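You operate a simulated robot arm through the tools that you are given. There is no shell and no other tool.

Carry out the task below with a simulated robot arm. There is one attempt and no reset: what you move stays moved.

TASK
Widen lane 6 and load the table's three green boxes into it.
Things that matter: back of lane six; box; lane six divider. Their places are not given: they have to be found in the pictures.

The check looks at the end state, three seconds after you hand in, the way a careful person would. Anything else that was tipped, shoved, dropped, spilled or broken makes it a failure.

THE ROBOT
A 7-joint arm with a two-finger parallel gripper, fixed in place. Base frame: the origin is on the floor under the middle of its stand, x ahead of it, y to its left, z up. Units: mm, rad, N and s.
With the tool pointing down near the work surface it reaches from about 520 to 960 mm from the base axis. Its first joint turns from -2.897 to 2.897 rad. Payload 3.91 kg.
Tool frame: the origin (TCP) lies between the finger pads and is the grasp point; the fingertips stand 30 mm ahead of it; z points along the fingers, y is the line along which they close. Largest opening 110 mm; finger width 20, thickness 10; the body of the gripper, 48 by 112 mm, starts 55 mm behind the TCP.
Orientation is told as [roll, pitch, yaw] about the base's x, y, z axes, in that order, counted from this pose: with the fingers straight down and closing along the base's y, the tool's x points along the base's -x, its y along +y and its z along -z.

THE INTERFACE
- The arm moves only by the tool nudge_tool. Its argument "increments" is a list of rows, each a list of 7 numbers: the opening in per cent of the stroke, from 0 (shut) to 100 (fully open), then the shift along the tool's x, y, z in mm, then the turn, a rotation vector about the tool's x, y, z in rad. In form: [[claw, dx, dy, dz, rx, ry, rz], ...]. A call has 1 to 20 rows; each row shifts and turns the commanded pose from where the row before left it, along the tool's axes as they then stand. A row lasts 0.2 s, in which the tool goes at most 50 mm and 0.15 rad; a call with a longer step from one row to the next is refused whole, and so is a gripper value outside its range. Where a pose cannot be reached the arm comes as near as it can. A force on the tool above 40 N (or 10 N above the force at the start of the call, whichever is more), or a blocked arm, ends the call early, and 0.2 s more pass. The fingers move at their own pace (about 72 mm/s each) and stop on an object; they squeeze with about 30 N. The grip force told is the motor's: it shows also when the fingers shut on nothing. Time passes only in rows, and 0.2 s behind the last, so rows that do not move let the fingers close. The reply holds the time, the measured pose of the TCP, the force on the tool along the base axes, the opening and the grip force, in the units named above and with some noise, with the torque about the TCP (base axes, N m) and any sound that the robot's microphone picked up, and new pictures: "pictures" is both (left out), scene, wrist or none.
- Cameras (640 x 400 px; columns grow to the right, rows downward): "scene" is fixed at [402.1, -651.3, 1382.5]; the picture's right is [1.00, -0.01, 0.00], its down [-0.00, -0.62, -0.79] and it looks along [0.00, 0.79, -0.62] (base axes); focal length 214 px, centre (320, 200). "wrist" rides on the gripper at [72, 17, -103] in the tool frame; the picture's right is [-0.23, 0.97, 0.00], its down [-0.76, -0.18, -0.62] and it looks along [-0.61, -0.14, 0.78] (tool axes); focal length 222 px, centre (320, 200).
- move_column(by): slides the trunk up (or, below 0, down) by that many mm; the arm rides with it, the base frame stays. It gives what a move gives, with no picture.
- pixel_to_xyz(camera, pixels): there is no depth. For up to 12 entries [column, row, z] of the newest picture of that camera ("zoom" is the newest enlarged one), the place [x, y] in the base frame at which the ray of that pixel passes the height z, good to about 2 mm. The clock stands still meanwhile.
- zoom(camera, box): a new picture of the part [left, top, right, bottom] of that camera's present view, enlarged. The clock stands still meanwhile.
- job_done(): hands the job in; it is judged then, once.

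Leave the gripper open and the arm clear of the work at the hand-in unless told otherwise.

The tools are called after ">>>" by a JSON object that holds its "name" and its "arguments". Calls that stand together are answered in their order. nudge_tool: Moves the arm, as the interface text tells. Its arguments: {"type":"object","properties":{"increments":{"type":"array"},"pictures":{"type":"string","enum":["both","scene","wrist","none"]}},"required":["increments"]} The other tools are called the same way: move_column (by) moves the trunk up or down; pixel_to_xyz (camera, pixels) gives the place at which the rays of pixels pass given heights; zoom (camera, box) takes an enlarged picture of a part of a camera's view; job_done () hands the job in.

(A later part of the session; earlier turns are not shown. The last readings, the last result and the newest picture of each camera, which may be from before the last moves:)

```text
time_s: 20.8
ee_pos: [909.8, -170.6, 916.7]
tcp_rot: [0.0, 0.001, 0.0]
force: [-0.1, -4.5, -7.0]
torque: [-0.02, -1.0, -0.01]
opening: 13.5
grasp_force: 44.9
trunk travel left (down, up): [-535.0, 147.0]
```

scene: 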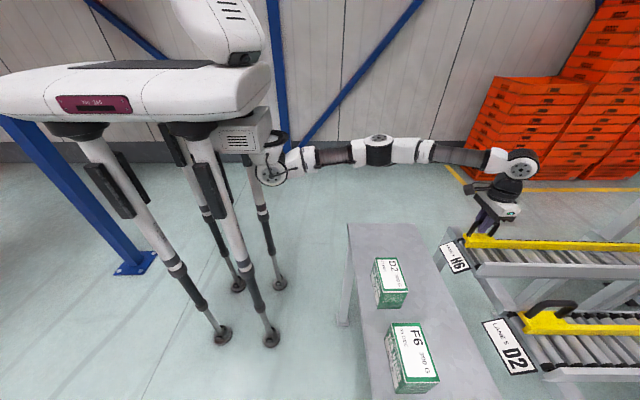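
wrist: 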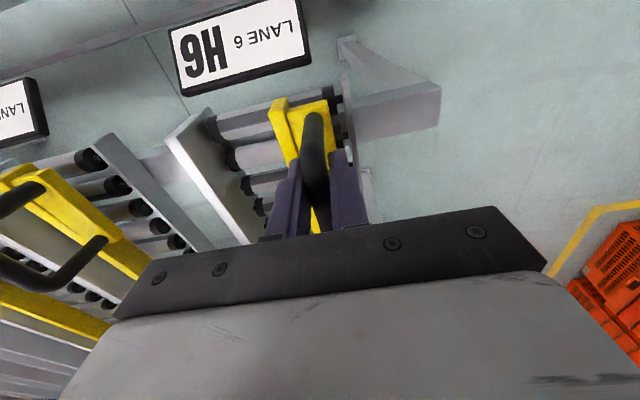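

The divider followed by about 5 mm with low resistance (4.5 N). I'll continue with small steps and watch for contact with the +y rail.

>>> {"name": "nudge_tool", "arguments": {"increments": [[0, 0, 1.5, 0, 0, 0, 0], [0, 0, 1.5, 0, 0, 0, 0], [0, 0, 1, 0, 0, 0, 0], [0, 0, 0, 0, 0, 0, 0]], "pictures": "wrist"}}

>>> {"name": "zoom", "arguments": {"camera": "wrist", "box": [160, 80, 390, 240]}}

```text
time_s: 21.8
ee_pos: [908.6, -166.7, 916.1]
tcp_rot: [-0.002, 0.003, -0.001]
force: [-7.8, -2.6, -8.5]
torque: [-0.05, 0.38, 0.02]
opening: 13.7
grasp_force: 45.1
trunk travel left (down, up): [-535.0, 147.0]
```

wrist: 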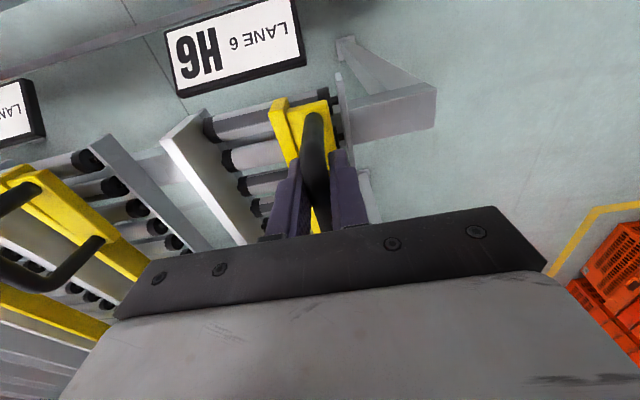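

```text
2.50 times, centred on (275, 160) of wrist
```

zoom: 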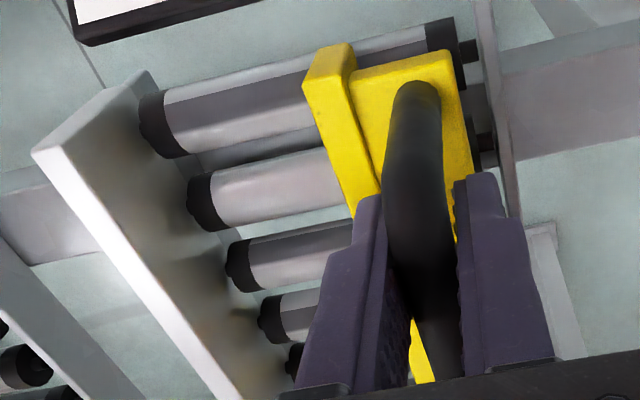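

The divider has moved 9 mm with low forces, leaving about 3 mm to the rail. I'll add 3 mm more in 1 mm steps.

>>> {"name": "nudge_tool", "arguments": {"increments": [[0, 0, 1, 0, 0, 0, 0], [0, 0, 1, 0, 0, 0, 0], [0, 0, 1, 0, 0, 0, 0], [0, 0, 0, 0, 0, 0, 0]], "pictures": "wrist"}}

>>> {"name": "zoom", "arguments": {"camera": "wrist", "box": [160, 80, 390, 240]}}

```text
time_s: 22.8
ee_pos: [907.7, -164.9, 916.5]
tcp_rot: [0.0, 0.001, -0.001]
force: [-6.4, -2.0, -8.9]
torque: [-0.04, 0.59, 0.0]
opening: 13.5
grasp_force: 44.9
trunk travel left (down, up): [-535.0, 147.0]
```

wrist: 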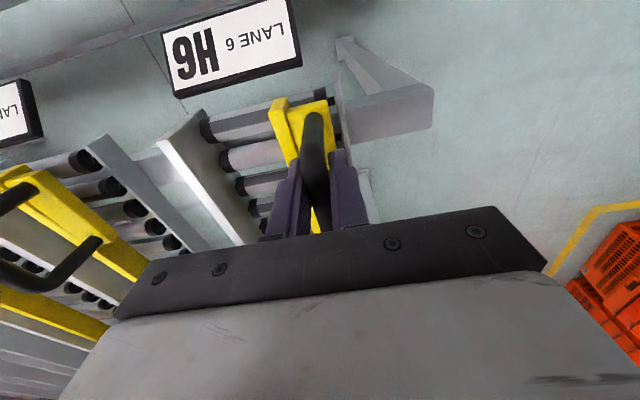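

```text
2.50 times, centred on (275, 160) of wrist
```

zoom: 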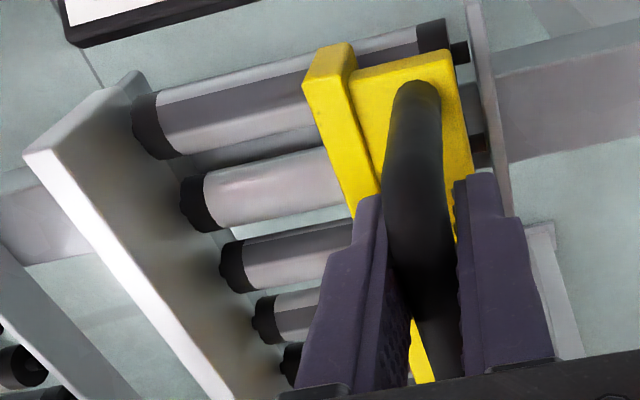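

There's still a small gap between the block edge and the rail, and no rise in side force (-2 N). I'll go 2.5 mm more.

>>> {"name": "nudge_tool", "arguments": {"increments": [[0, 0, 1, 0, 0, 0, 0], [0, 0, 0.8, 0, 0, 0, 0], [0, 0, 0.7, 0, 0, 0, 0], [0, 0, 0, 0, 0, 0, 0]], "pictures": "wrist"}}

>>> {"name": "zoom", "arguments": {"camera": "wrist", "box": [260, 80, 380, 180]}}

```text
time_s: 23.8
ee_pos: [909.7, -160.8, 914.8]
tcp_rot: [0.0, 0.001, 0.0]
force: [-11.3, -0.6, -7.2]
torque: [0.01, 0.31, -0.04]
opening: 13.5
grasp_force: 44.8
trunk travel left (down, up): [-535.0, 147.0]
```

wrist: 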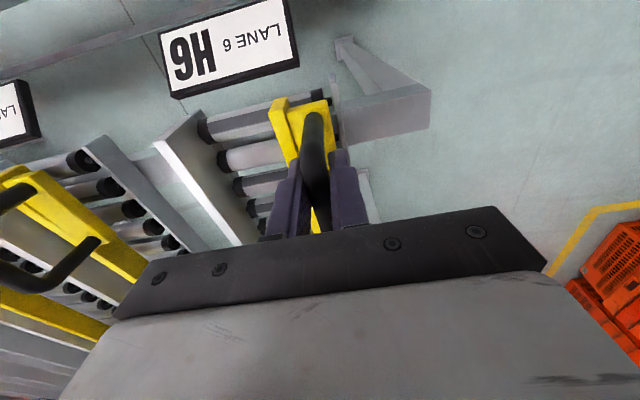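

```text
4.00 times, centred on (320, 130) of wrist
```

zoom: 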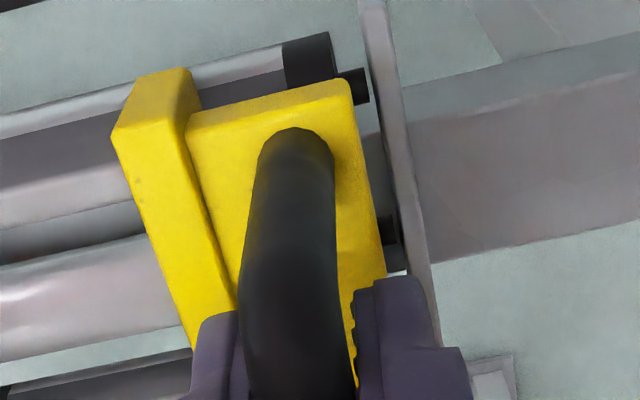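

The divider is now about 15 mm over (TCP y -175.7 → -160.8), so the lane is about 80 mm wide with the boxes at 62 mm. A few mm remain to the rail, which is enough. The -x force suggests my commanded x is slightly beyond reach, so I'll relieve that, open to 45%, and check that the divider stays.

>>> {"name": "nudge_tool", "arguments": {"increments": [[0, 5, 0, 0, 0, 0, 0], [0, 4, 0, 0, 0, 0, 0], [0, 0, 0, 0, 0, 0, 0]], "pictures": "none"}}

>>> {"name": "nudge_tool", "arguments": {"increments": [[20, 0, 0, 0, 0, 0, 0], [40, 0, 0, 0, 0, 0, 0], [40, 0, 0, 0, 0, 0, 0], [40, 0, 0, 0, 0, 0, 0]], "pictures": "both"}}

```text
time_s: 24.3
ee_pos: [908.1, -156.4, 916.0]
tcp_rot: [0.0, -0.016, 0.008]
force: [9.6, 0.8, -8.0]
torque: [-0.05, -1.11, -0.51]
opening: 13.5
grasp_force: 44.6
trunk travel left (down, up): [-535.0, 147.0]
stopped in row 2: the force on the tool passed its limit at 48 N (the readings are from after the stop); the commanded pose is now the measured one
```

```text
time_s: 25.3
ee_pos: [905.5, -157.8, 918.2]
tcp_rot: [0.0, -0.015, 0.006]
force: [0.0, 0.1, 0.9]
torque: [0.01, -0.01, -0.01]
opening: 44.0
grasp_force: 0.1
trunk travel left (down, up): [-535.0, 147.0]
```

scene: 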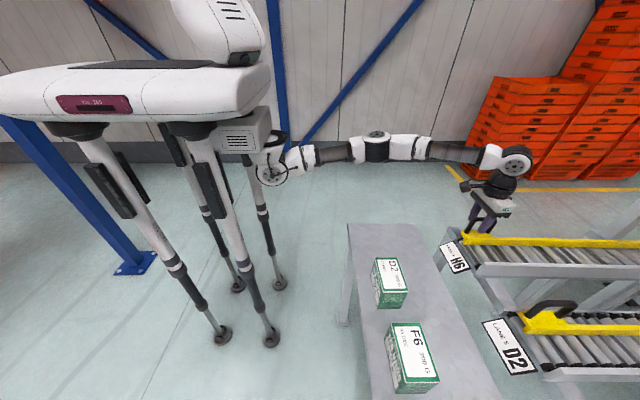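
wrist: 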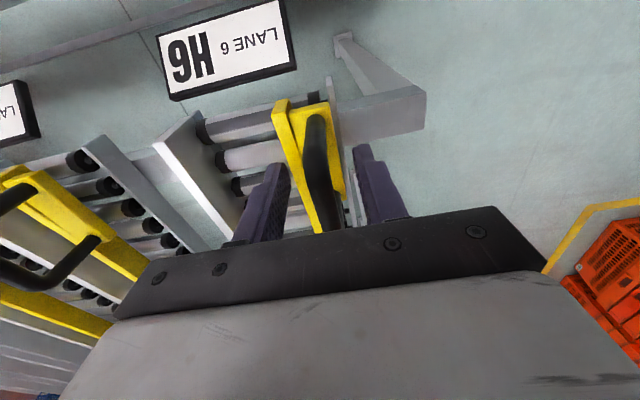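

The short pull in x met resistance (48 N) and stopped, then I opened the fingers. I'll rise straight up and check the divider's position and alignment.

>>> {"name": "nudge_tool", "arguments": {"increments": [[40, 0, 0, -25, 0, 0, 0], [40, 0, 0, -25, 0, 0, 0], [40, 10, -10, -25, 0, 0.015, 0], [60, 20, -15, -25, 0, 0, -0.006], [60, 20, -15, 0, 0, 0, 0], [60, 0, 0, 0, 0, 0, 0]], "pictures": "both"}}

>>> {"name": "zoom", "arguments": {"camera": "wrist", "box": [250, 80, 400, 230]}}

>>> {"name": "zoom", "arguments": {"camera": "scene", "box": [450, 210, 520, 270]}}

```text
time_s: 26.7
ee_pos: [854.2, -197.4, 1018.3]
tcp_rot: [-0.001, -0.001, 0.012]
force: [-0.4, -0.8, 0.8]
torque: [-0.04, 0.02, -0.02]
opening: 66.3
grasp_force: 0.0
trunk travel left (down, up): [-535.0, 147.0]
```

scene: 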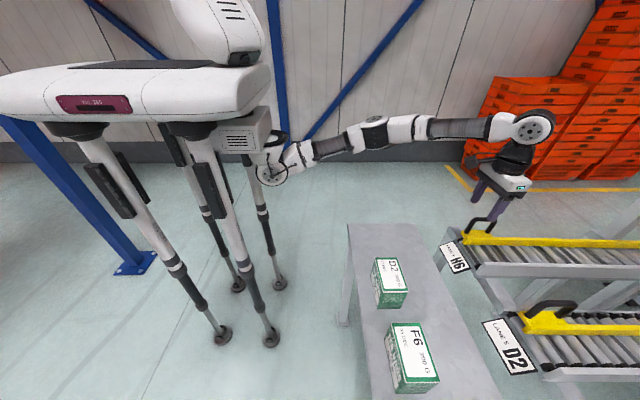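
wrist: 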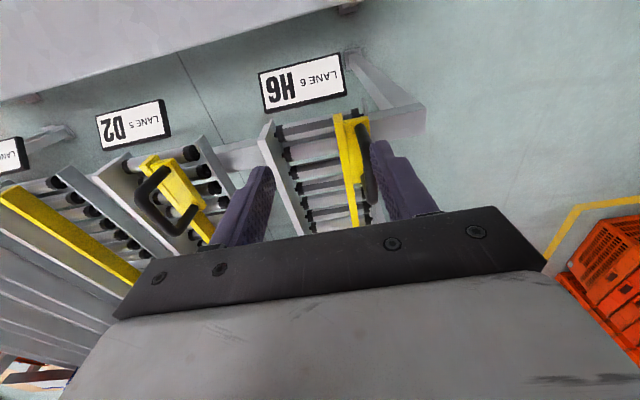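

```text
2.67 times, centred on (325, 155) of wrist
```

zoom: 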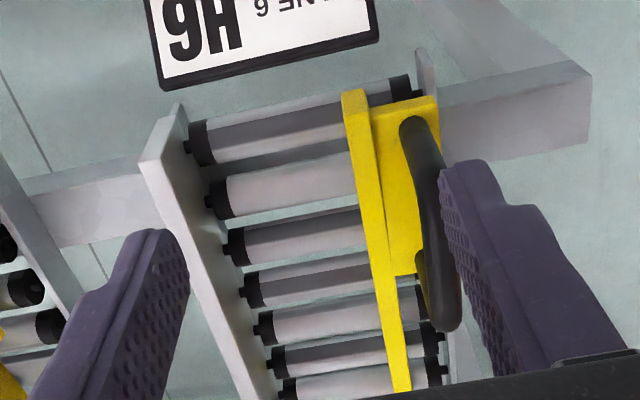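

```text
6.67 times, centred on (485, 240) of scene
```

zoom: 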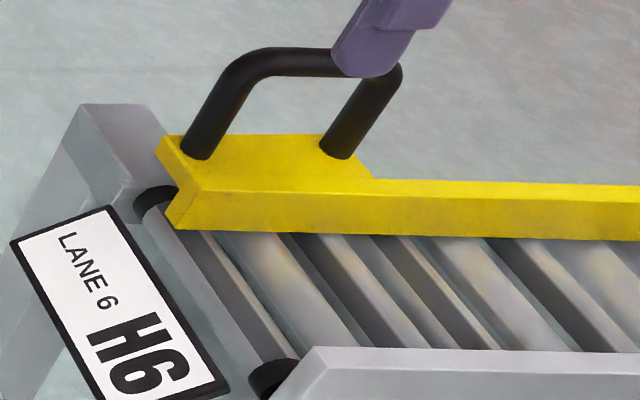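

The divider has clearly moved toward +y. I'll zoom to read its edges along the length and check it is parallel and flat.

>>> {"name": "zoom", "arguments": {"camera": "wrist", "box": [310, 100, 390, 170]}}

>>> {"name": "zoom", "arguments": {"camera": "scene", "box": [450, 205, 640, 290]}}

>>> {"name": "pixel_to_xyz", "arguments": {"camera": "scene", "pixels": [[640, 248, 850], [640, 248, 840], [560, 243, 855], [560, 243, 850], [520, 241, 858], [520, 241, 850]]}}

```text
5.71 times, centred on (350, 135) of wrist
```

zoom: 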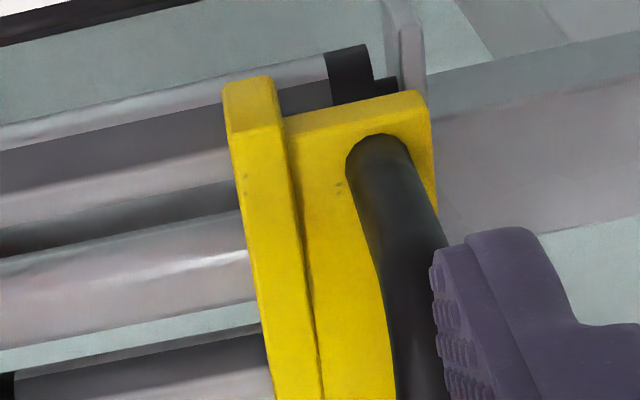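

```text
3.37 times, centred on (545, 248) of scene
```

zoom: 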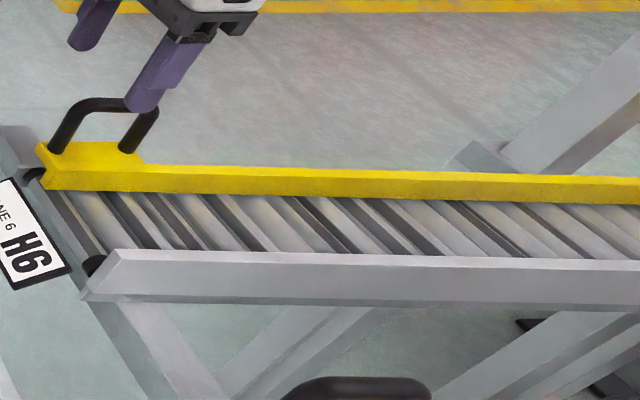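

```text
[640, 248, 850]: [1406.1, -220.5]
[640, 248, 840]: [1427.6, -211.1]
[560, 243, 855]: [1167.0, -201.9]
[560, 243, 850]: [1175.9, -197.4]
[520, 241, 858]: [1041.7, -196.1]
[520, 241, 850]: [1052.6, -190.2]
```

I'll query the divider's near end and the edge further along in the wrist view.

>>> {"name": "pixel_to_xyz", "arguments": {"camera": "wrist", "pixels": [[333.9, 123.6, 858], [333.9, 123.6, 865], [341.2, 168.3, 858], [344.5, 122, 858], [369.3, 116.6, 853], [369.3, 116.6, 870], [352, 214, 856], [365, 145, 920], [272, 150, 863], [352, 206, 856]]}}

>>> {"name": "zoom", "arguments": {"camera": "wrist", "box": [300, 150, 400, 230]}}

```text
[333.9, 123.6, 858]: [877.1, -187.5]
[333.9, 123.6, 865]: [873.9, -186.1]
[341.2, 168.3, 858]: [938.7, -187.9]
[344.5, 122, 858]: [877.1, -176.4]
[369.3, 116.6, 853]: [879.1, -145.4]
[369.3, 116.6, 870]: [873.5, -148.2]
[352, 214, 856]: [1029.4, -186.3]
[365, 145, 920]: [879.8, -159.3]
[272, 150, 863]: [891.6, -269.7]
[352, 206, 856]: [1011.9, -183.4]
```

```text
5.00 times, centred on (350, 190) of wrist
```

zoom: 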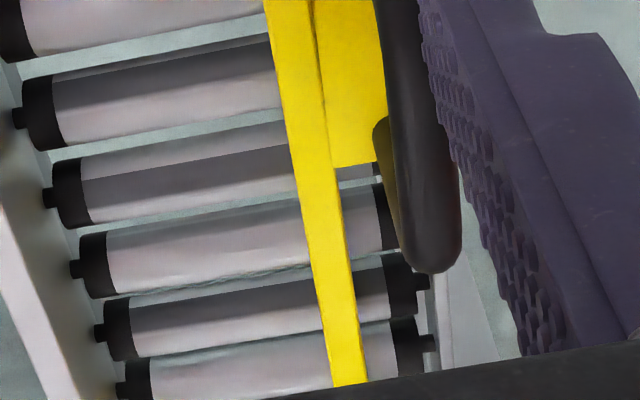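

>>> {"name": "pixel_to_xyz", "arguments": {"camera": "wrist", "pixels": [[345, 184, 857], [352, 227, 854], [348.4, 205, 856], [337.6, 146, 858], [305, 209, 862], [283.5, 170, 863]]}}

>>> {"name": "zoom", "arguments": {"camera": "scene", "box": [560, 210, 640, 270]}}

```text
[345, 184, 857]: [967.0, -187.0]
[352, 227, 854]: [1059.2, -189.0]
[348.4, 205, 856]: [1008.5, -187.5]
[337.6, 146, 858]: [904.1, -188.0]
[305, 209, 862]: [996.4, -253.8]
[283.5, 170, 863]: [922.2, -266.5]
```

```text
6.67 times, centred on (600, 240) of scene
```

zoom: 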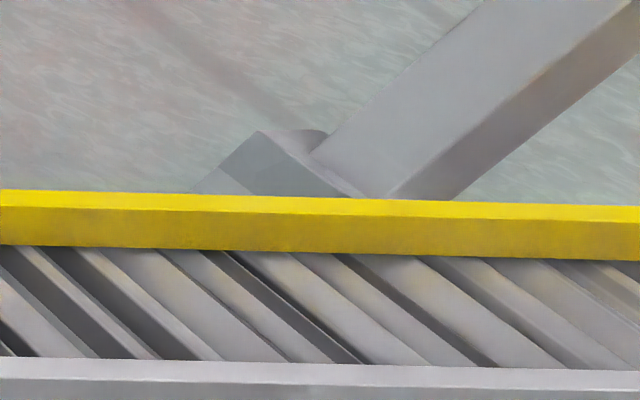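

The divider face reads y≈-187.5 all along (x 877–1060, and consistent at x≈1320), so it is parallel and lane 6 is now about 84 mm wide. I'll verify the block's height relative to the +y rail, to be sure nothing is jammed or tilted.

>>> {"name": "pixel_to_xyz", "arguments": {"camera": "wrist", "pixels": [[360.5, 125.4, 850], [360.5, 125.4, 870], [374, 214, 850], [374, 214, 863], [360, 103, 863], [366, 110, 863], [366, 110, 850], [369.3, 116.6, 860]]}}

>>> {"name": "pixel_to_xyz", "arguments": {"camera": "scene", "pixels": [[466.3, 233.2, 850], [466.3, 233.2, 870], [460.6, 230.6, 850], [460.6, 230.6, 870], [492.5, 236.7, 850], [492.5, 236.7, 870]]}}

>>> {"name": "zoom", "arguments": {"camera": "scene", "box": [450, 220, 500, 255]}}

```text
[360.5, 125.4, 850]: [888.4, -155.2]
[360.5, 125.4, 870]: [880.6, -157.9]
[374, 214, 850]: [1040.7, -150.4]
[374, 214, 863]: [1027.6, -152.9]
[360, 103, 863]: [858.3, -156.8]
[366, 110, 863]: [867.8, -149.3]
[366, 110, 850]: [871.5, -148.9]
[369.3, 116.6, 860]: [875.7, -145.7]
```

```text
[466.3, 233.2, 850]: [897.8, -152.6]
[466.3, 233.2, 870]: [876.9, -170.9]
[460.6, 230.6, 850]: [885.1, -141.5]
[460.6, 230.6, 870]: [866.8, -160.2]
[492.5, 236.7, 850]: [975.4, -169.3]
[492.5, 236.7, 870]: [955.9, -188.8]
```

```text
11.43 times, centred on (475, 238) of scene
```

zoom: 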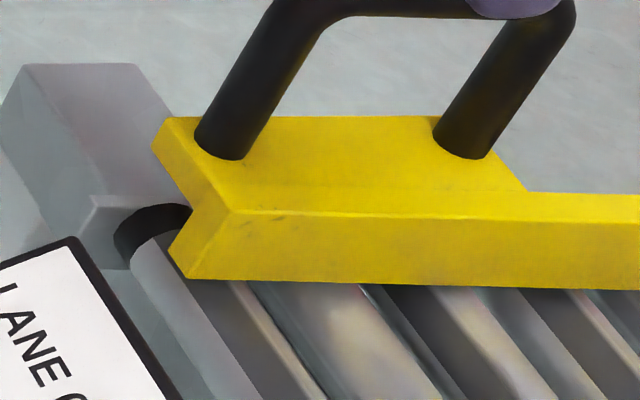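

The block top is level with the divider top (z≈854) and it rides over the low +y rail, so the divider is still flat and can travel further if needed. Before choosing the final width and box orientation, I want to compare with a stocked lane, so I'll raise the trunk and look at lane 5 from above.

>>> {"name": "move_column", "arguments": {"by": 110}}

>>> {"name": "nudge_tool", "arguments": {"increments": [[60, 20, -40, 0, 0, 0, -0.012], [60, 0, -45, 0, 0, 0, 0], [60, 0, -45, 0, 0, 0, 0], [60, 0, -45, 0, 0, 0, 0], [60, 0, -45, 0, 0, 0, 0], [60, 0, 0, 0, 0, 0, 0]], "pictures": "both"}}

>>> {"name": "zoom", "arguments": {"camera": "wrist", "box": [240, 60, 420, 230]}}

```text
time_s: 28.1
ee_pos: [854.0, -198.1, 1129.2]
tcp_rot: [0.0, -0.001, 0.012]
force: [-0.2, -0.2, -0.1]
torque: [-0.02, -0.02, -0.03]
opening: 65.7
grasp_force: 0.1
trunk travel left (down, up): [-645.0, 37.0]
```

```text
time_s: 29.5
ee_pos: [809.0, -395.8, 1123.0]
tcp_rot: [0.001, -0.001, 0.023]
force: [-0.7, -0.5, 0.1]
torque: [0.04, 0.03, -0.02]
opening: 66.1
grasp_force: 0.1
out of reach, approached as far as the arm can: row 4, 5
trunk travel left (down, up): [-645.0, 37.0]
```

scene: 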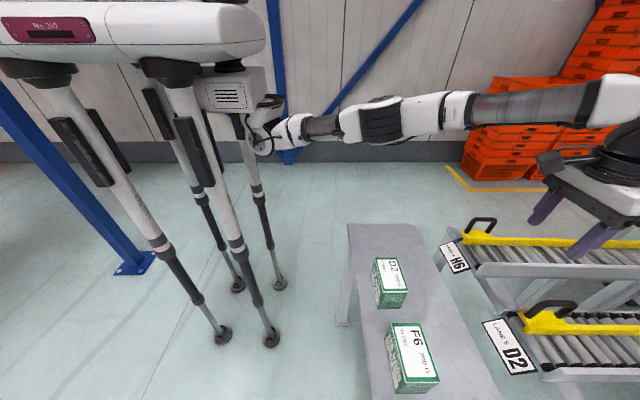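
wrist: 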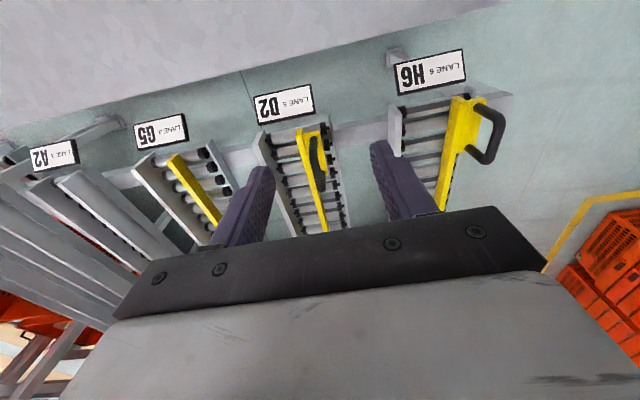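

```text
2.35 times, centred on (330, 145) of wrist
```

zoom: 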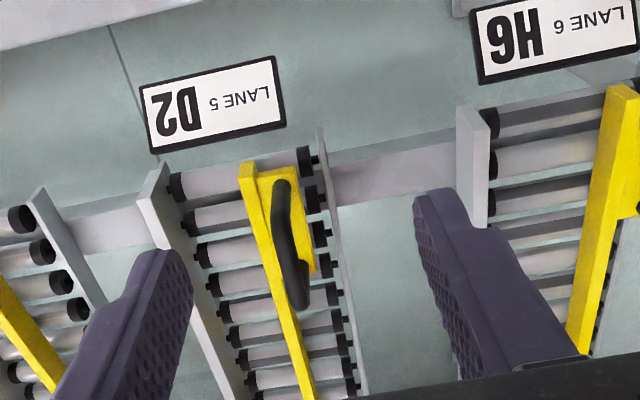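

I'll zoom tighter on the lane 5 mouth to measure its width for comparison.

>>> {"name": "zoom", "arguments": {"camera": "wrist", "box": [245, 110, 345, 180]}}

>>> {"name": "zoom", "arguments": {"camera": "wrist", "box": [130, 110, 250, 250]}}

```text
5.71 times, centred on (295, 145) of wrist
```

zoom: 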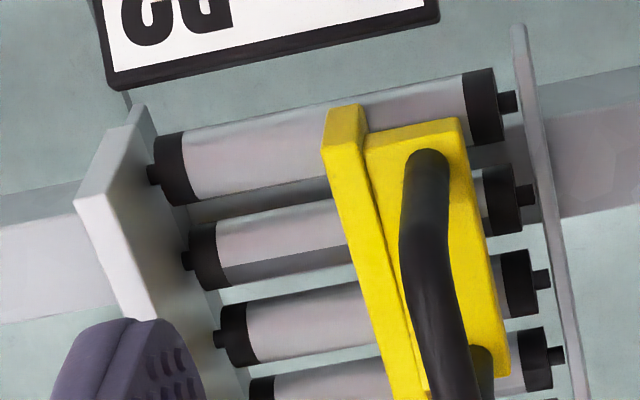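

```text
2.86 times, centred on (190, 180) of wrist
```

zoom: 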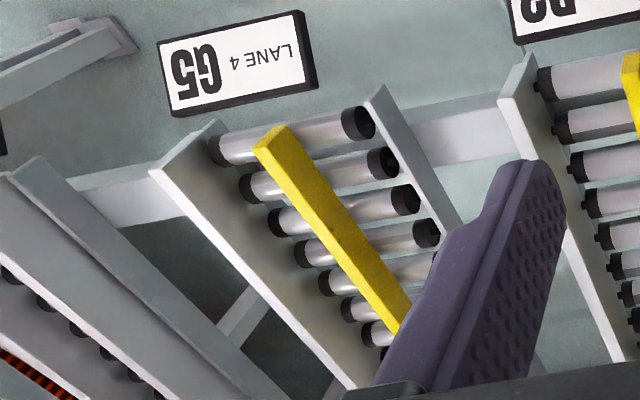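

>>> {"name": "pixel_to_xyz", "arguments": {"camera": "wrist", "pixels": [[259.1, 143.2, 863], [252.4, 144.6, 863], [296.8, 139.7, 858], [303.8, 138, 858], [309.7, 180, 857], [276, 175, 862], [208, 154, 863], [218, 154, 858]]}}

```text
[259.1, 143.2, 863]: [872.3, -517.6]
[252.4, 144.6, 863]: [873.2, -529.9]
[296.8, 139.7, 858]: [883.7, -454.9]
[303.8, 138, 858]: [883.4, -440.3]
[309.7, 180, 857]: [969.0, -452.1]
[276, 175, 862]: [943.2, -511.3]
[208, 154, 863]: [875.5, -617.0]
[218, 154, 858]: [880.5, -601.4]
```

Lane 5 is about 63.5 mm wide with a teal box nearly filling it, and lane 6 started out similar. I'll look at the teal boxes on the table for size and orientation conventions, so that I set the lane sensibly.

>>> {"name": "nudge_tool", "arguments": {"increments": [[60, 35, -35, 0, 0, 0, 0], [60, 35, -35, 0, 0, 0, 0], [60, 35, -35, 0, 0, 0, 0], [60, 35, -35, 0, 0, 0, 0], [60, 35, -35, 0, 0, 0, 0], [60, 35, -35, 0, 0, 0, 0], [60, 35, -35, 0, 0, 0, -0.023], [60, 0, 0, 0, 0, 0, 0]], "pictures": "wrist"}}

```text
time_s: 31.3
ee_pos: [551.8, -622.3, 1122.9]
tcp_rot: [0.0, -0.001, 0.047]
force: [-0.5, 0.0, -0.1]
torque: [-0.04, 0.03, 0.04]
opening: 66.2
grasp_force: 0.0
out of reach, approached as far as the arm can: row 6, 7
trunk travel left (down, up): [-645.0, 37.0]
```

wrist: 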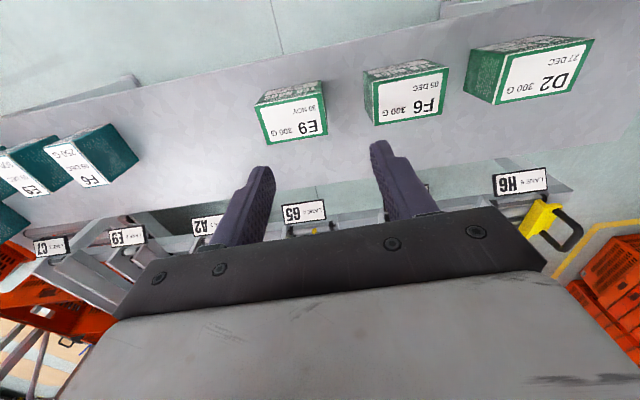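

The teal boxes are visible at the left (around (90,155)). I'll zoom in and measure one against the green E9.

>>> {"name": "zoom", "arguments": {"camera": "wrist", "box": [0, 90, 200, 240]}}

>>> {"name": "zoom", "arguments": {"camera": "wrist", "box": [240, 60, 340, 150]}}

```text
2.67 times, centred on (100, 165) of wrist
```

zoom: 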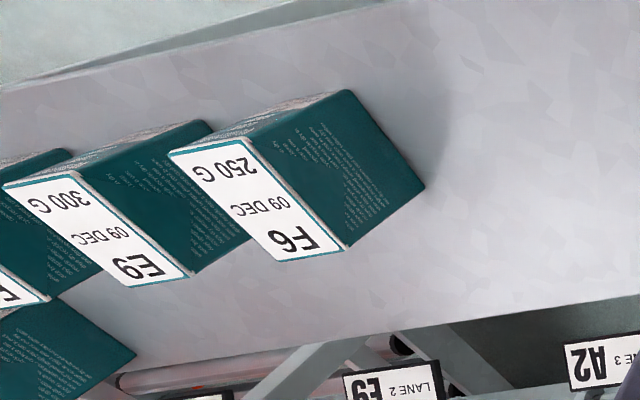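

```text
4.44 times, centred on (290, 105) of wrist
```

zoom: 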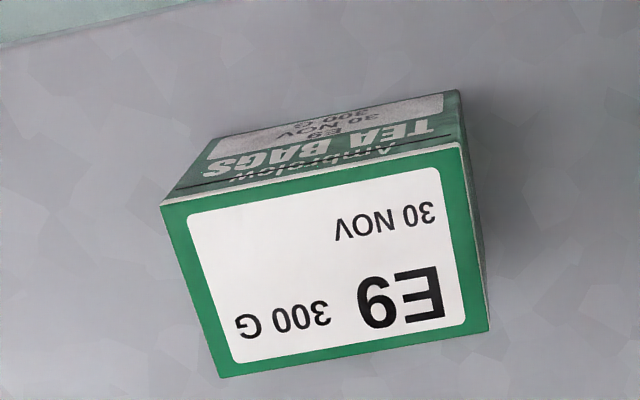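

>>> {"name": "pixel_to_xyz", "arguments": {"camera": "wrist", "pixels": [[109.4, 123.8, 801], [139.3, 160.1, 801], [73, 140.7, 900], [73, 140.7, 920], [110.5, 182.6, 900], [110.5, 182.6, 920], [43.1, 147, 910], [81.3, 188.2, 910], [73, 140.7, 910], [110.5, 182.6, 910]]}}

>>> {"name": "pixel_to_xyz", "arguments": {"camera": "zoom", "pixels": [[160, 203, 890], [460, 142, 890], [490, 332, 890], [220, 378, 890], [185, 190, 870]]}}

```text
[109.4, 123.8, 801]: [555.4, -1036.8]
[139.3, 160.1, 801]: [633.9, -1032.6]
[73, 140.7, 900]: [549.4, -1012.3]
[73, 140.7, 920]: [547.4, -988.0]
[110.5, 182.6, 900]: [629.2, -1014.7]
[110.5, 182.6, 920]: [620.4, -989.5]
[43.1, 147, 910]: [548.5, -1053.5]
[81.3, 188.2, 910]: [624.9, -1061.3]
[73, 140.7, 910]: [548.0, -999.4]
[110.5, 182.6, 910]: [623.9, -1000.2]
```

```text
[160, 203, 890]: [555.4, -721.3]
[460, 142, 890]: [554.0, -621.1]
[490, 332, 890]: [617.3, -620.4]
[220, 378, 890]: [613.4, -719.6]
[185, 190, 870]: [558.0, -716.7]
```

Teal boxes are about 55 mm across and lie with their labels read along y. The green boxes' labels read the same way, but they are 100 mm across (y) and 62 mm deep (x). In the same label-consistent orientation as the other lanes they need about 105 mm, so the divider should go nearly to the +y rail (about 22 mm more). That also gives the most room. I'll fly back to the lane 6 handle.

>>> {"name": "nudge_tool", "arguments": {"increments": [[60, 0, 0, 0, 0, 0, 0.047], [60, -24.8, 38.7, 0, 0, 0, 0], [60, -24.8, 38.7, 0, 0, 0, 0], [60, -24.8, 38.7, 0, 0, 0, 0], [60, -24.8, 38.7, 0, 0, 0, 0], [60, -24.8, 38.7, 0, 0, 0, 0], [60, -24.8, 38.7, 0, 0, 0, 0], [60, -24.8, 38.7, 0, 0, 0, 0], [60, -24.8, 38.7, 0, 0, 0, 0], [60, -24.8, 38.7, 0, 0, 0, 0], [60, -24.8, 38.7, 0, 0, 0, 0], [60, -24.8, 38.7, 0, 0, 0, 0], [60, -24.8, 38.7, 0, 0, 0, 0], [60, 0, 0, 0, 0, 0, 0]], "pictures": "none"}}

>>> {"name": "move_column", "arguments": {"by": -110}}

>>> {"name": "nudge_tool", "arguments": {"increments": [[60, 0, 0, 0, 0, 0, 0]], "pictures": "wrist"}}

```text
time_s: 34.3
ee_pos: [853.1, -153.2, 1120.5]
tcp_rot: [-0.002, -0.002, 0.0]
force: [0.0, -0.3, 0.7]
torque: [0.03, 0.01, 0.0]
opening: 66.2
grasp_force: 0.1
trunk travel left (down, up): [-645.0, 37.0]
```

```text
time_s: 35.8
ee_pos: [852.6, -155.3, 1009.5]
tcp_rot: [0.0, 0.001, 0.001]
force: [-0.8, -0.6, -0.7]
torque: [-0.01, 0.02, -0.01]
opening: 66.3
grasp_force: 0.2
trunk travel left (down, up): [-535.0, 147.0]
```

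```text
time_s: 36.2
ee_pos: [853.4, -154.8, 1009.9]
tcp_rot: [0.0, -0.001, 0.001]
force: [-0.2, 0.2, 0.1]
torque: [-0.01, 0.0, 0.0]
opening: 66.1
grasp_force: 0.0
trunk travel left (down, up): [-535.0, 147.0]
```

wrist: 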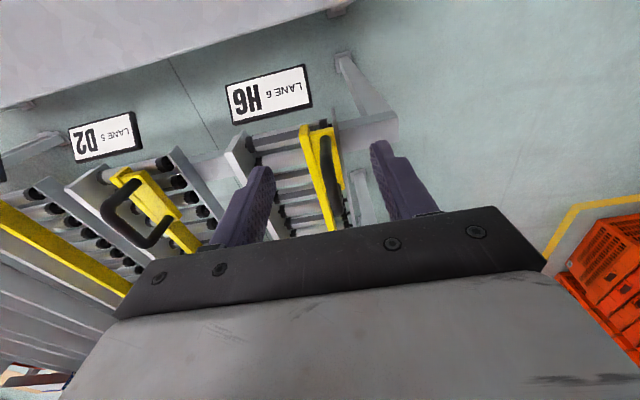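

I'll zoom to get the bar's y at z≈920 and inspect the +y rail beside the block.

>>> {"name": "zoom", "arguments": {"camera": "wrist", "box": [280, 105, 400, 235]}}

>>> {"name": "pixel_to_xyz", "arguments": {"camera": "wrist", "pixels": [[327, 160, 920], [330, 180, 920], [333, 205, 920]]}}

```text
3.08 times, centred on (340, 170) of wrist
```

zoom: 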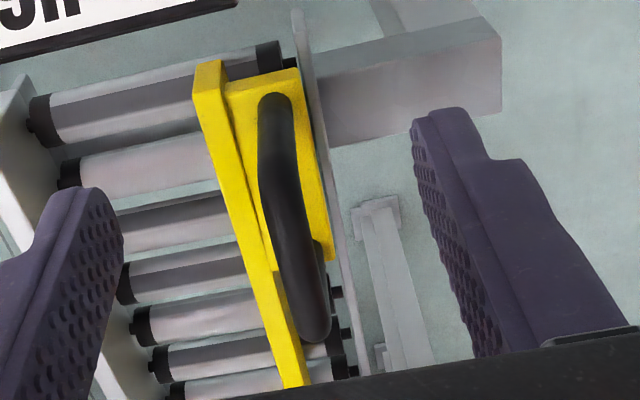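

```text
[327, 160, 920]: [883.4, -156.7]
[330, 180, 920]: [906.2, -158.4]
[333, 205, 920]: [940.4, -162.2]
```

>>> {"name": "zoom", "arguments": {"camera": "wrist", "box": [310, 105, 370, 155]}}

>>> {"name": "zoom", "arguments": {"camera": "wrist", "box": [320, 160, 380, 230]}}

>>> {"name": "pixel_to_xyz", "arguments": {"camera": "wrist", "pixels": [[336.1, 144, 835], [336.1, 144, 863], [341.6, 142.4, 835], [341.6, 142.4, 863]]}}

```text
8.00 times, centred on (340, 130) of wrist
```

zoom: 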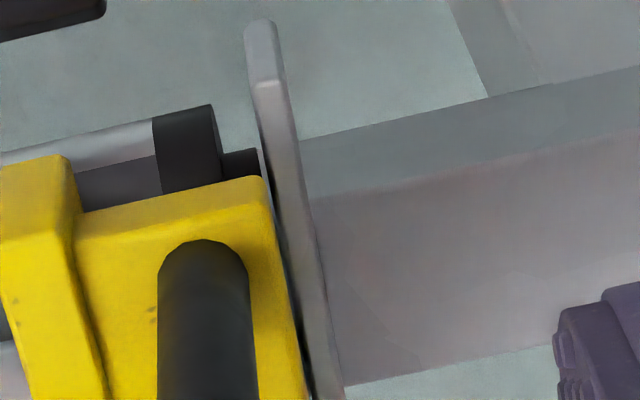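

```text
5.71 times, centred on (350, 195) of wrist
```

zoom: 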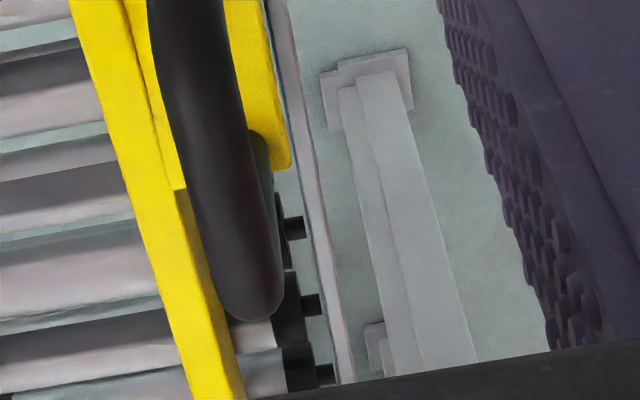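

```text
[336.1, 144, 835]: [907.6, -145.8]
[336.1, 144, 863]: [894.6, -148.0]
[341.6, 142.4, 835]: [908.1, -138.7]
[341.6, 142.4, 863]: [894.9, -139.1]
```

The +y rail is low (its end face is only about 26 mm tall, top z≈824), so the block and divider pass above it. The bar is now at y≈-158. I'll move over it at x≈903, go down to z≈916 and grip it.

>>> {"name": "nudge_tool", "arguments": {"increments": [[60, -25, -2, 0, 0, 0, 0], [60, -25, -1.5, 0, 0, 0, 0], [60, 0, 0, 25, 0, 0, 0], [60, 0, 0, 25, 0, 0, 0], [60, 0, 0, 20, 0, 0, 0], [60, 0, 0, 14, 0, 0, 0], [60, 0, 0, 10, 0, 0, 0], [40, 0, 0, 0, 0, 0, 0], [20, 0, 0, 0, 0, 0, 0], [0, 0, 0, 0, 0, 0, 0], [0, 0, 0, 0, 0, 0, 0], [0, 0, 0, 0, 0, 0, 0]], "pictures": "wrist"}}

```text
time_s: 38.8
ee_pos: [903.1, -159.0, 915.4]
tcp_rot: [-0.001, 0.002, 0.001]
force: [-0.5, 0.4, -1.8]
torque: [0.02, -0.22, 0.03]
opening: 14.1
grasp_force: 45.7
trunk travel left (down, up): [-535.0, 147.0]
```

wrist: 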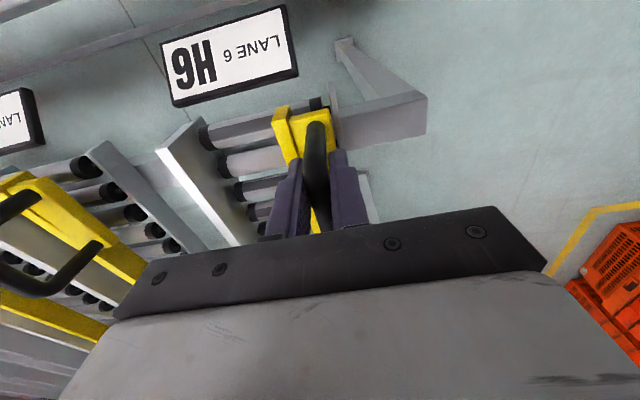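

The handle is gripped. I'll slide +y in 2 mm steps, 16 mm first.

>>> {"name": "nudge_tool", "arguments": {"increments": [[0, 0, 2, 0, 0, 0, 0], [0, 0, 2, 0, 0, 0, 0], [0, 0, 2, 0, 0, 0, 0], [0, 0, 2, 0, 0, 0, 0], [0, 0, 2, 0, 0, 0, 0], [0, 0, 2, 0, 0, 0, 0], [0, 0, 2, 0, 0, 0, 0], [0, 0, 2, 0, 0, 0, 0], [0, 0, 0, 0, 0, 0, 0]], "pictures": "wrist"}}

```text
time_s: 40.8
ee_pos: [903.1, -141.1, 917.2]
tcp_rot: [0.0, 0.002, 0.0]
force: [-3.6, 0.1, -8.0]
torque: [0.02, -0.16, -0.01]
opening: 13.9
grasp_force: 45.3
trunk travel left (down, up): [-535.0, 147.0]
```

wrist: 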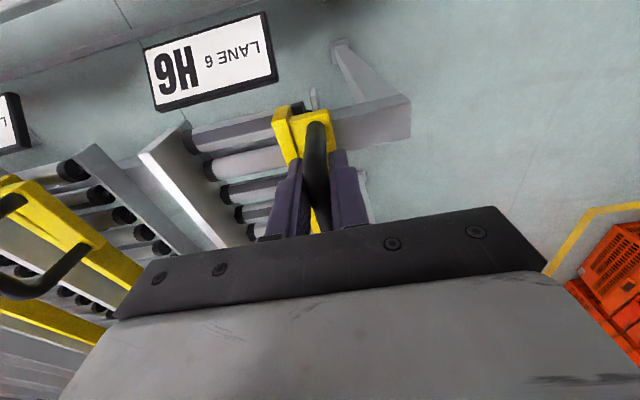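

It moved 18 mm smoothly (TCP y -141). I'll go about 5 mm more.

>>> {"name": "nudge_tool", "arguments": {"increments": [[0, 0, 1.7, 0, 0, 0, 0], [0, 0, 1.7, 0, 0, 0, 0], [0, 0, 1.6, 0, 0, 0, 0], [0, 0, 0, 0, 0, 0, 0], [0, 0, 0, 0, 0, 0, 0]], "pictures": "wrist"}}

>>> {"name": "zoom", "arguments": {"camera": "wrist", "box": [130, 80, 390, 240]}}

```text
time_s: 42.0
ee_pos: [903.1, -137.8, 915.3]
tcp_rot: [-0.001, 0.002, 0.0]
force: [-5.4, 2.8, -7.9]
torque: [-0.01, 0.25, -0.03]
opening: 13.9
grasp_force: 45.2
trunk travel left (down, up): [-535.0, 147.0]
```

wrist: 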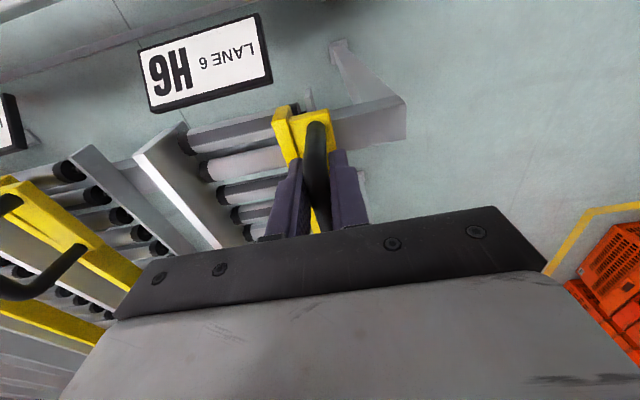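

```text
2.46 times, centred on (260, 160) of wrist
```

zoom: 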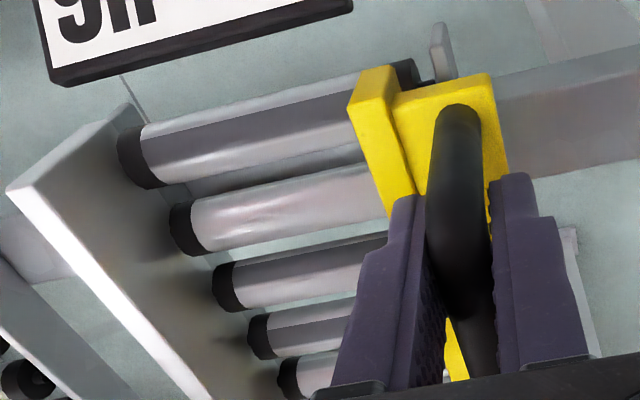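

The divider should now be near y≈-166. I'll open the fingers, lift straight up and measure.

>>> {"name": "nudge_tool", "arguments": {"increments": [[20, 0, 0, 0, 0, 0, 0], [40, 0, 0, 0, 0, 0, 0], [45, 0, 0, 0, 0, 0, 0], [45, 0, 0, -20, 0, 0, 0], [45, 0, 0, -25, 0, 0, 0], [45, 0, 0, -25, 0, 0, 0], [60, 15, -20, -25, 0, 0, 0], [60, 25, -30, 0, 0, 0, 0], [60, 20, -30, 0, 0, 0, 0], [60, 0, 0, 0, 0, 0, 0]], "pictures": "both"}}

>>> {"name": "zoom", "arguments": {"camera": "wrist", "box": [260, 80, 400, 230]}}

>>> {"name": "zoom", "arguments": {"camera": "scene", "box": [450, 205, 640, 290]}}

```text
time_s: 44.2
ee_pos: [842.7, -217.1, 1014.6]
tcp_rot: [0.0, 0.001, -0.002]
force: [0.7, 0.1, 0.2]
torque: [0.02, -0.02, -0.01]
opening: 65.8
grasp_force: 0.0
trunk travel left (down, up): [-535.0, 147.0]
```

scene: 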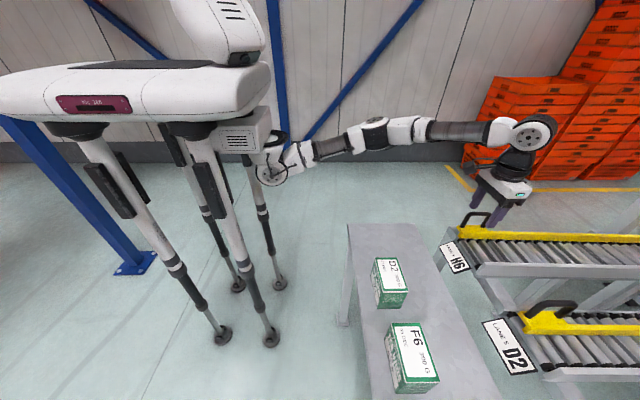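
wrist: 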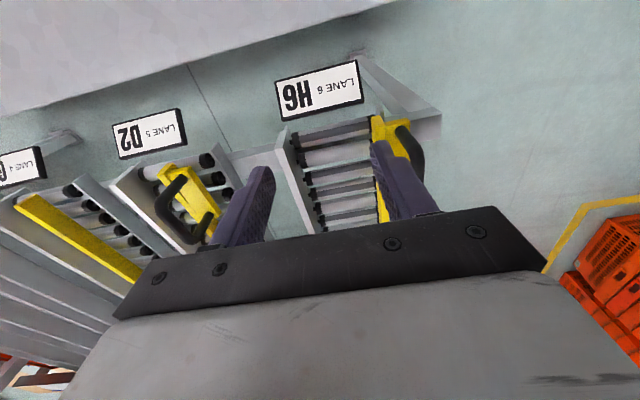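

```text
2.67 times, centred on (330, 155) of wrist
```

zoom: 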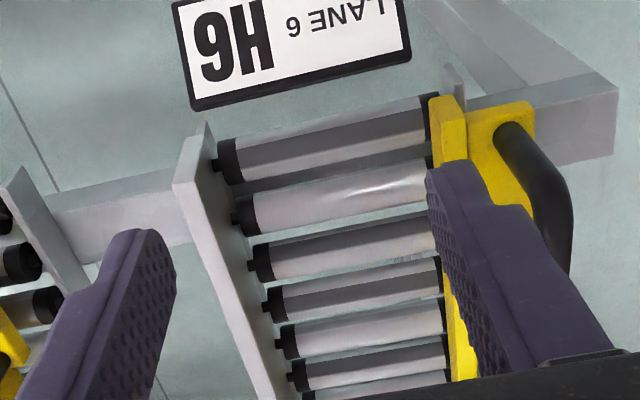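

```text
3.37 times, centred on (545, 248) of scene
```

zoom: 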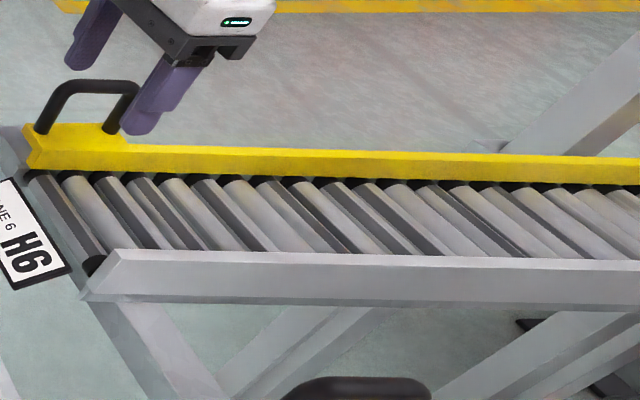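

Now I'll measure the lane's clear width: -y rail inner edge against divider face, near and further in.

>>> {"name": "zoom", "arguments": {"camera": "wrist", "box": [265, 110, 345, 180]}}

>>> {"name": "zoom", "arguments": {"camera": "wrist", "box": [340, 105, 420, 225]}}

```text
5.71 times, centred on (305, 145) of wrist
```

zoom: 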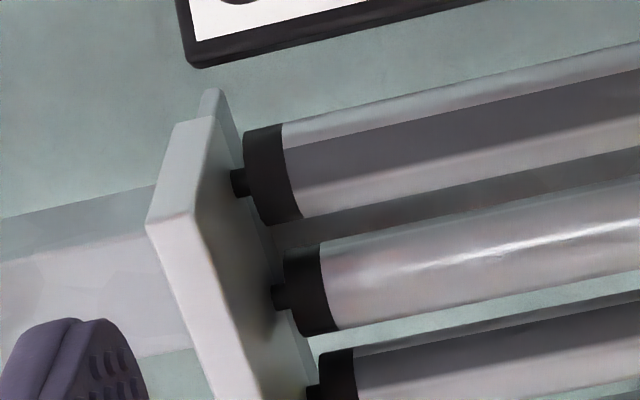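

```text
3.33 times, centred on (380, 165) of wrist
```

zoom: 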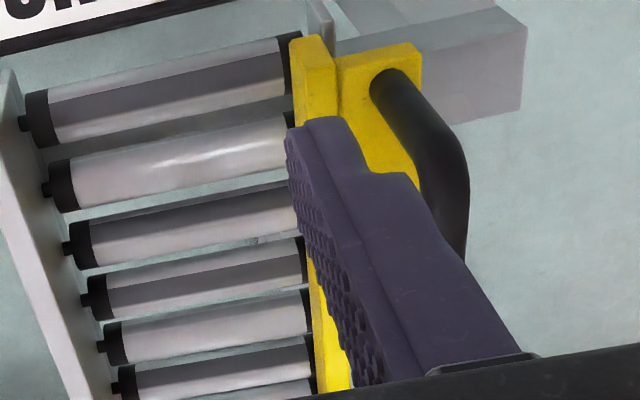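

>>> {"name": "pixel_to_xyz", "arguments": {"camera": "wrist", "pixels": [[283.1, 147.1, 863], [283.1, 147.1, 868], [371, 118.5, 827], [371, 118.5, 833], [378.5, 216, 825], [378.5, 216, 830], [288.8, 125.7, 798], [292, 190, 862]]}}

```text
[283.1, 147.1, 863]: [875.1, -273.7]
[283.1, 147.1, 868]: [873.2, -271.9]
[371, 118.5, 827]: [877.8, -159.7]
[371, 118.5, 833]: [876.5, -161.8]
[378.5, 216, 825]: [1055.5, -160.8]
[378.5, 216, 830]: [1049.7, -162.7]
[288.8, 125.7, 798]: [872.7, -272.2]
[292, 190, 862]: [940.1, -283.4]
```

Lane 6 is now about 107 mm clear (rail y≈-272, divider face ≈-164), which suits the 100 mm boxes with about 3–4 mm each side. Its centre is y≈-218. Next is the E9 box, with the earliest date (30 NOV). I'll fly above it at (585,-671), fingers at z≈985.

>>> {"name": "nudge_tool", "arguments": {"increments": [[60, 23.4, -41.3, 0, 0, 0, 0], [60, 23.4, -41.3, 0, 0, 0, 0], [60, 23.4, -41.3, 0, 0, 0, 0], [60, 23.4, -41.3, 0, 0, 0, 0], [60, 23.4, -41.3, 0, 0, 0, 0], [60, 23.4, -41.3, 0, 0, 0, 0], [60, 23.4, -41.3, 0, 0, 0, 0], [60, 23.4, -41.3, 0, 0, 0, 0], [60, 23.4, -41.3, 0, 0, 0, 0], [80, 23.4, -41.3, 0, 0, 0, 0], [80, 23.4, -41.3, 0, 0, 0, 0], [80, 0, 0, 0, 0, 0, 0]], "pictures": "none"}}

>>> {"name": "nudge_tool", "arguments": {"increments": [[80, 0, 0, 0, 0, 0, -0.14], [80, 0, 0, 0, 0, 0, -0.14], [80, 0, 0, 0, 0, 0, -0.14], [80, 0, 0, 0, 0, 0, -0.14], [80, 0, 0, 0, 0, 0, -0.14], [80, 0, 0, 0, 0, 0, -0.14], [80, 0, 0, 0, 0, 0, -0.14], [80, 0, 0, 0, 0, 0, -0.14], [80, 0, 0, 0, 0, 0, -0.14], [80, 0, 0, 0, 0, 0, -0.14], [80, 0, 0, 0, 0, 0, -0.14], [80, 0, 0, 0, 0, 0, -0.03], [80, 0, 0, 0, 0, 0, 0]], "pictures": "both"}}

```text
time_s: 46.8
ee_pos: [559.4, -620.0, 1006.4]
tcp_rot: [0.0, 0.001, 0.0]
force: [0.2, 0.5, 0.1]
torque: [0.03, 0.0, 0.03]
opening: 88.1
grasp_force: 0.0
out of reach, approached as far as the arm can: row 9, 10, 11
trunk travel left (down, up): [-535.0, 147.0]
```

```text
time_s: 49.6
ee_pos: [557.8, -619.9, 1005.4]
tcp_rot: [0.0, 0.003, 1.57]
force: [-0.6, 0.7, 0.5]
torque: [0.0, -0.05, 0.01]
opening: 87.9
grasp_force: 0.1
trunk travel left (down, up): [-535.0, 147.0]
```

scene: 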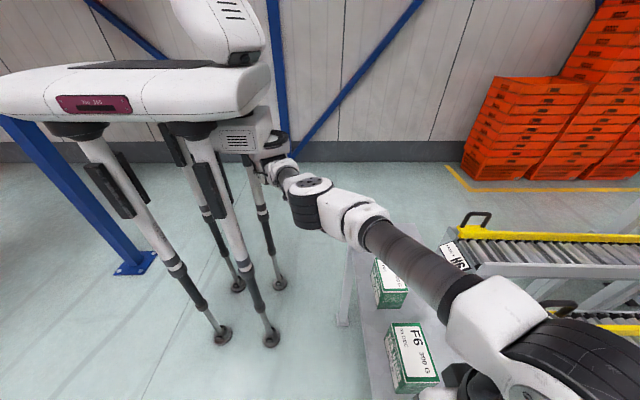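
wrist: 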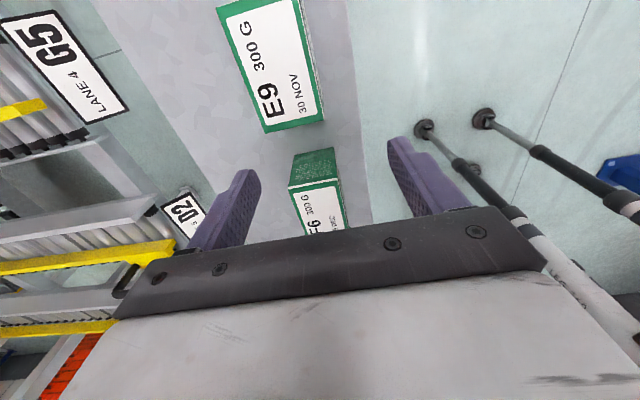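

The fingers now close along x (yaw 1.57), but the arm stopped short at (558,-620); reach is limited at this height. I'll raise the trunk 120 mm and bring the tool lower relative to the shoulder, which should extend the reach, then go over E9.

>>> {"name": "move_column", "arguments": {"by": 120}}

>>> {"name": "nudge_tool", "arguments": {"increments": [[80, 0, 0, 40, 0, 0, 0], [80, 0, 0, 40, 0, 0, 0], [80, 0, 0, 40, 0, 0, 0], [80, 0, 0, 30, 0, 0, 0], [80, 17, -9, 0, 0, 0, 0], [80, 17, -9, 0, 0, 0, 0], [80, 17, -9, 0, 0, 0, 0], [80, 0, 0, 0, 0, 0, 0]], "pictures": "both"}}

```text
time_s: 51.1
ee_pos: [559.2, -620.8, 1126.0]
tcp_rot: [0.0, 0.002, 1.57]
force: [0.1, 0.3, -0.1]
torque: [0.03, 0.03, 0.01]
opening: 87.8
grasp_force: 0.0
trunk travel left (down, up): [-655.0, 27.0]
```

```text
time_s: 52.9
ee_pos: [568.6, -643.2, 977.8]
tcp_rot: [0.0, 0.0, 1.569]
force: [0.5, 0.7, 0.4]
torque: [0.02, -0.02, 0.01]
opening: 88.0
grasp_force: 0.0
out of reach, approached as far as the arm can: row 1, 2, 3, 4, 5, 6, 7
trunk travel left (down, up): [-655.0, 27.0]
```

scene: 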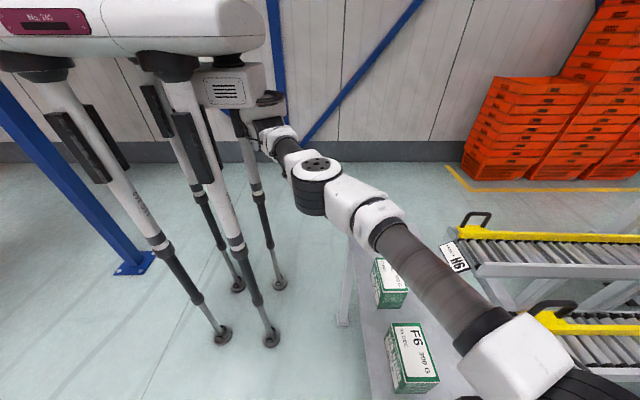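
wrist: 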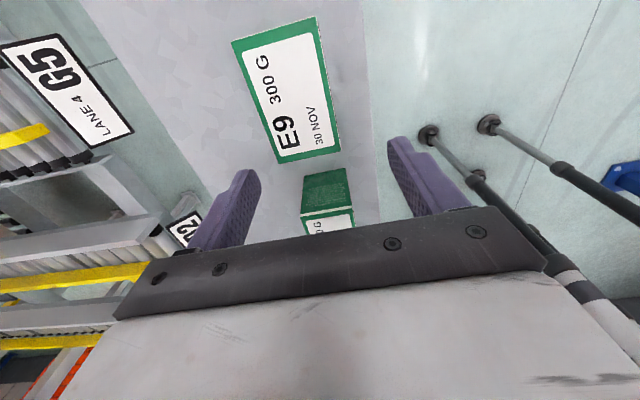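

The arm's reach here (about 732 mm from the arm's own column) is some 30 mm short of E9's centre with a vertical tool. Tilting the tool about its closing axis (base x) keeps the pads flat on the box's ±x faces and extends the reach. I'll tilt 0.26 rad outward (toward -y) and move over E9's centre.

>>> {"name": "nudge_tool", "arguments": {"increments": [[80, 0, 0, 0, 0, 0.13, 0], [80, 0, 0, 0, 0, 0.13, 0], [80, 13.5, -8.2, 3.6, 0, 0, 0], [80, 13.5, -8.2, 3.6, 0, 0, 0], [80, 0, 0, 0, 0, 0, 0]], "pictures": "both"}}

```text
time_s: 54.1
ee_pos: [591.9, -683.9, 979.4]
tcp_rot: [-0.001, 0.262, 1.569]
force: [-0.4, 0.3, -0.5]
torque: [0.06, 0.01, -0.01]
opening: 87.8
grasp_force: 0.0
out of reach, approached as far as the arm can: row 1, 2, 3, 4
trunk travel left (down, up): [-655.0, 27.0]
```

scene: 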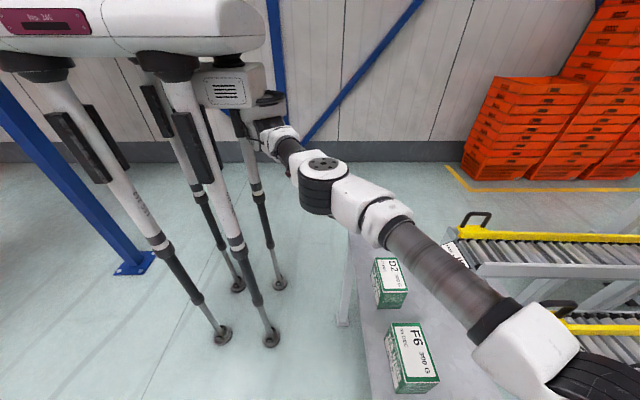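
wrist: 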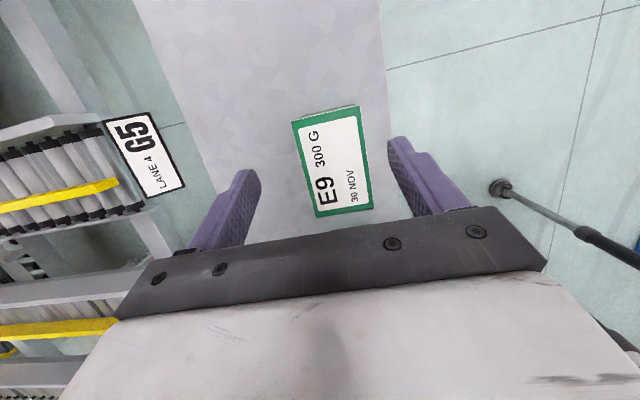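

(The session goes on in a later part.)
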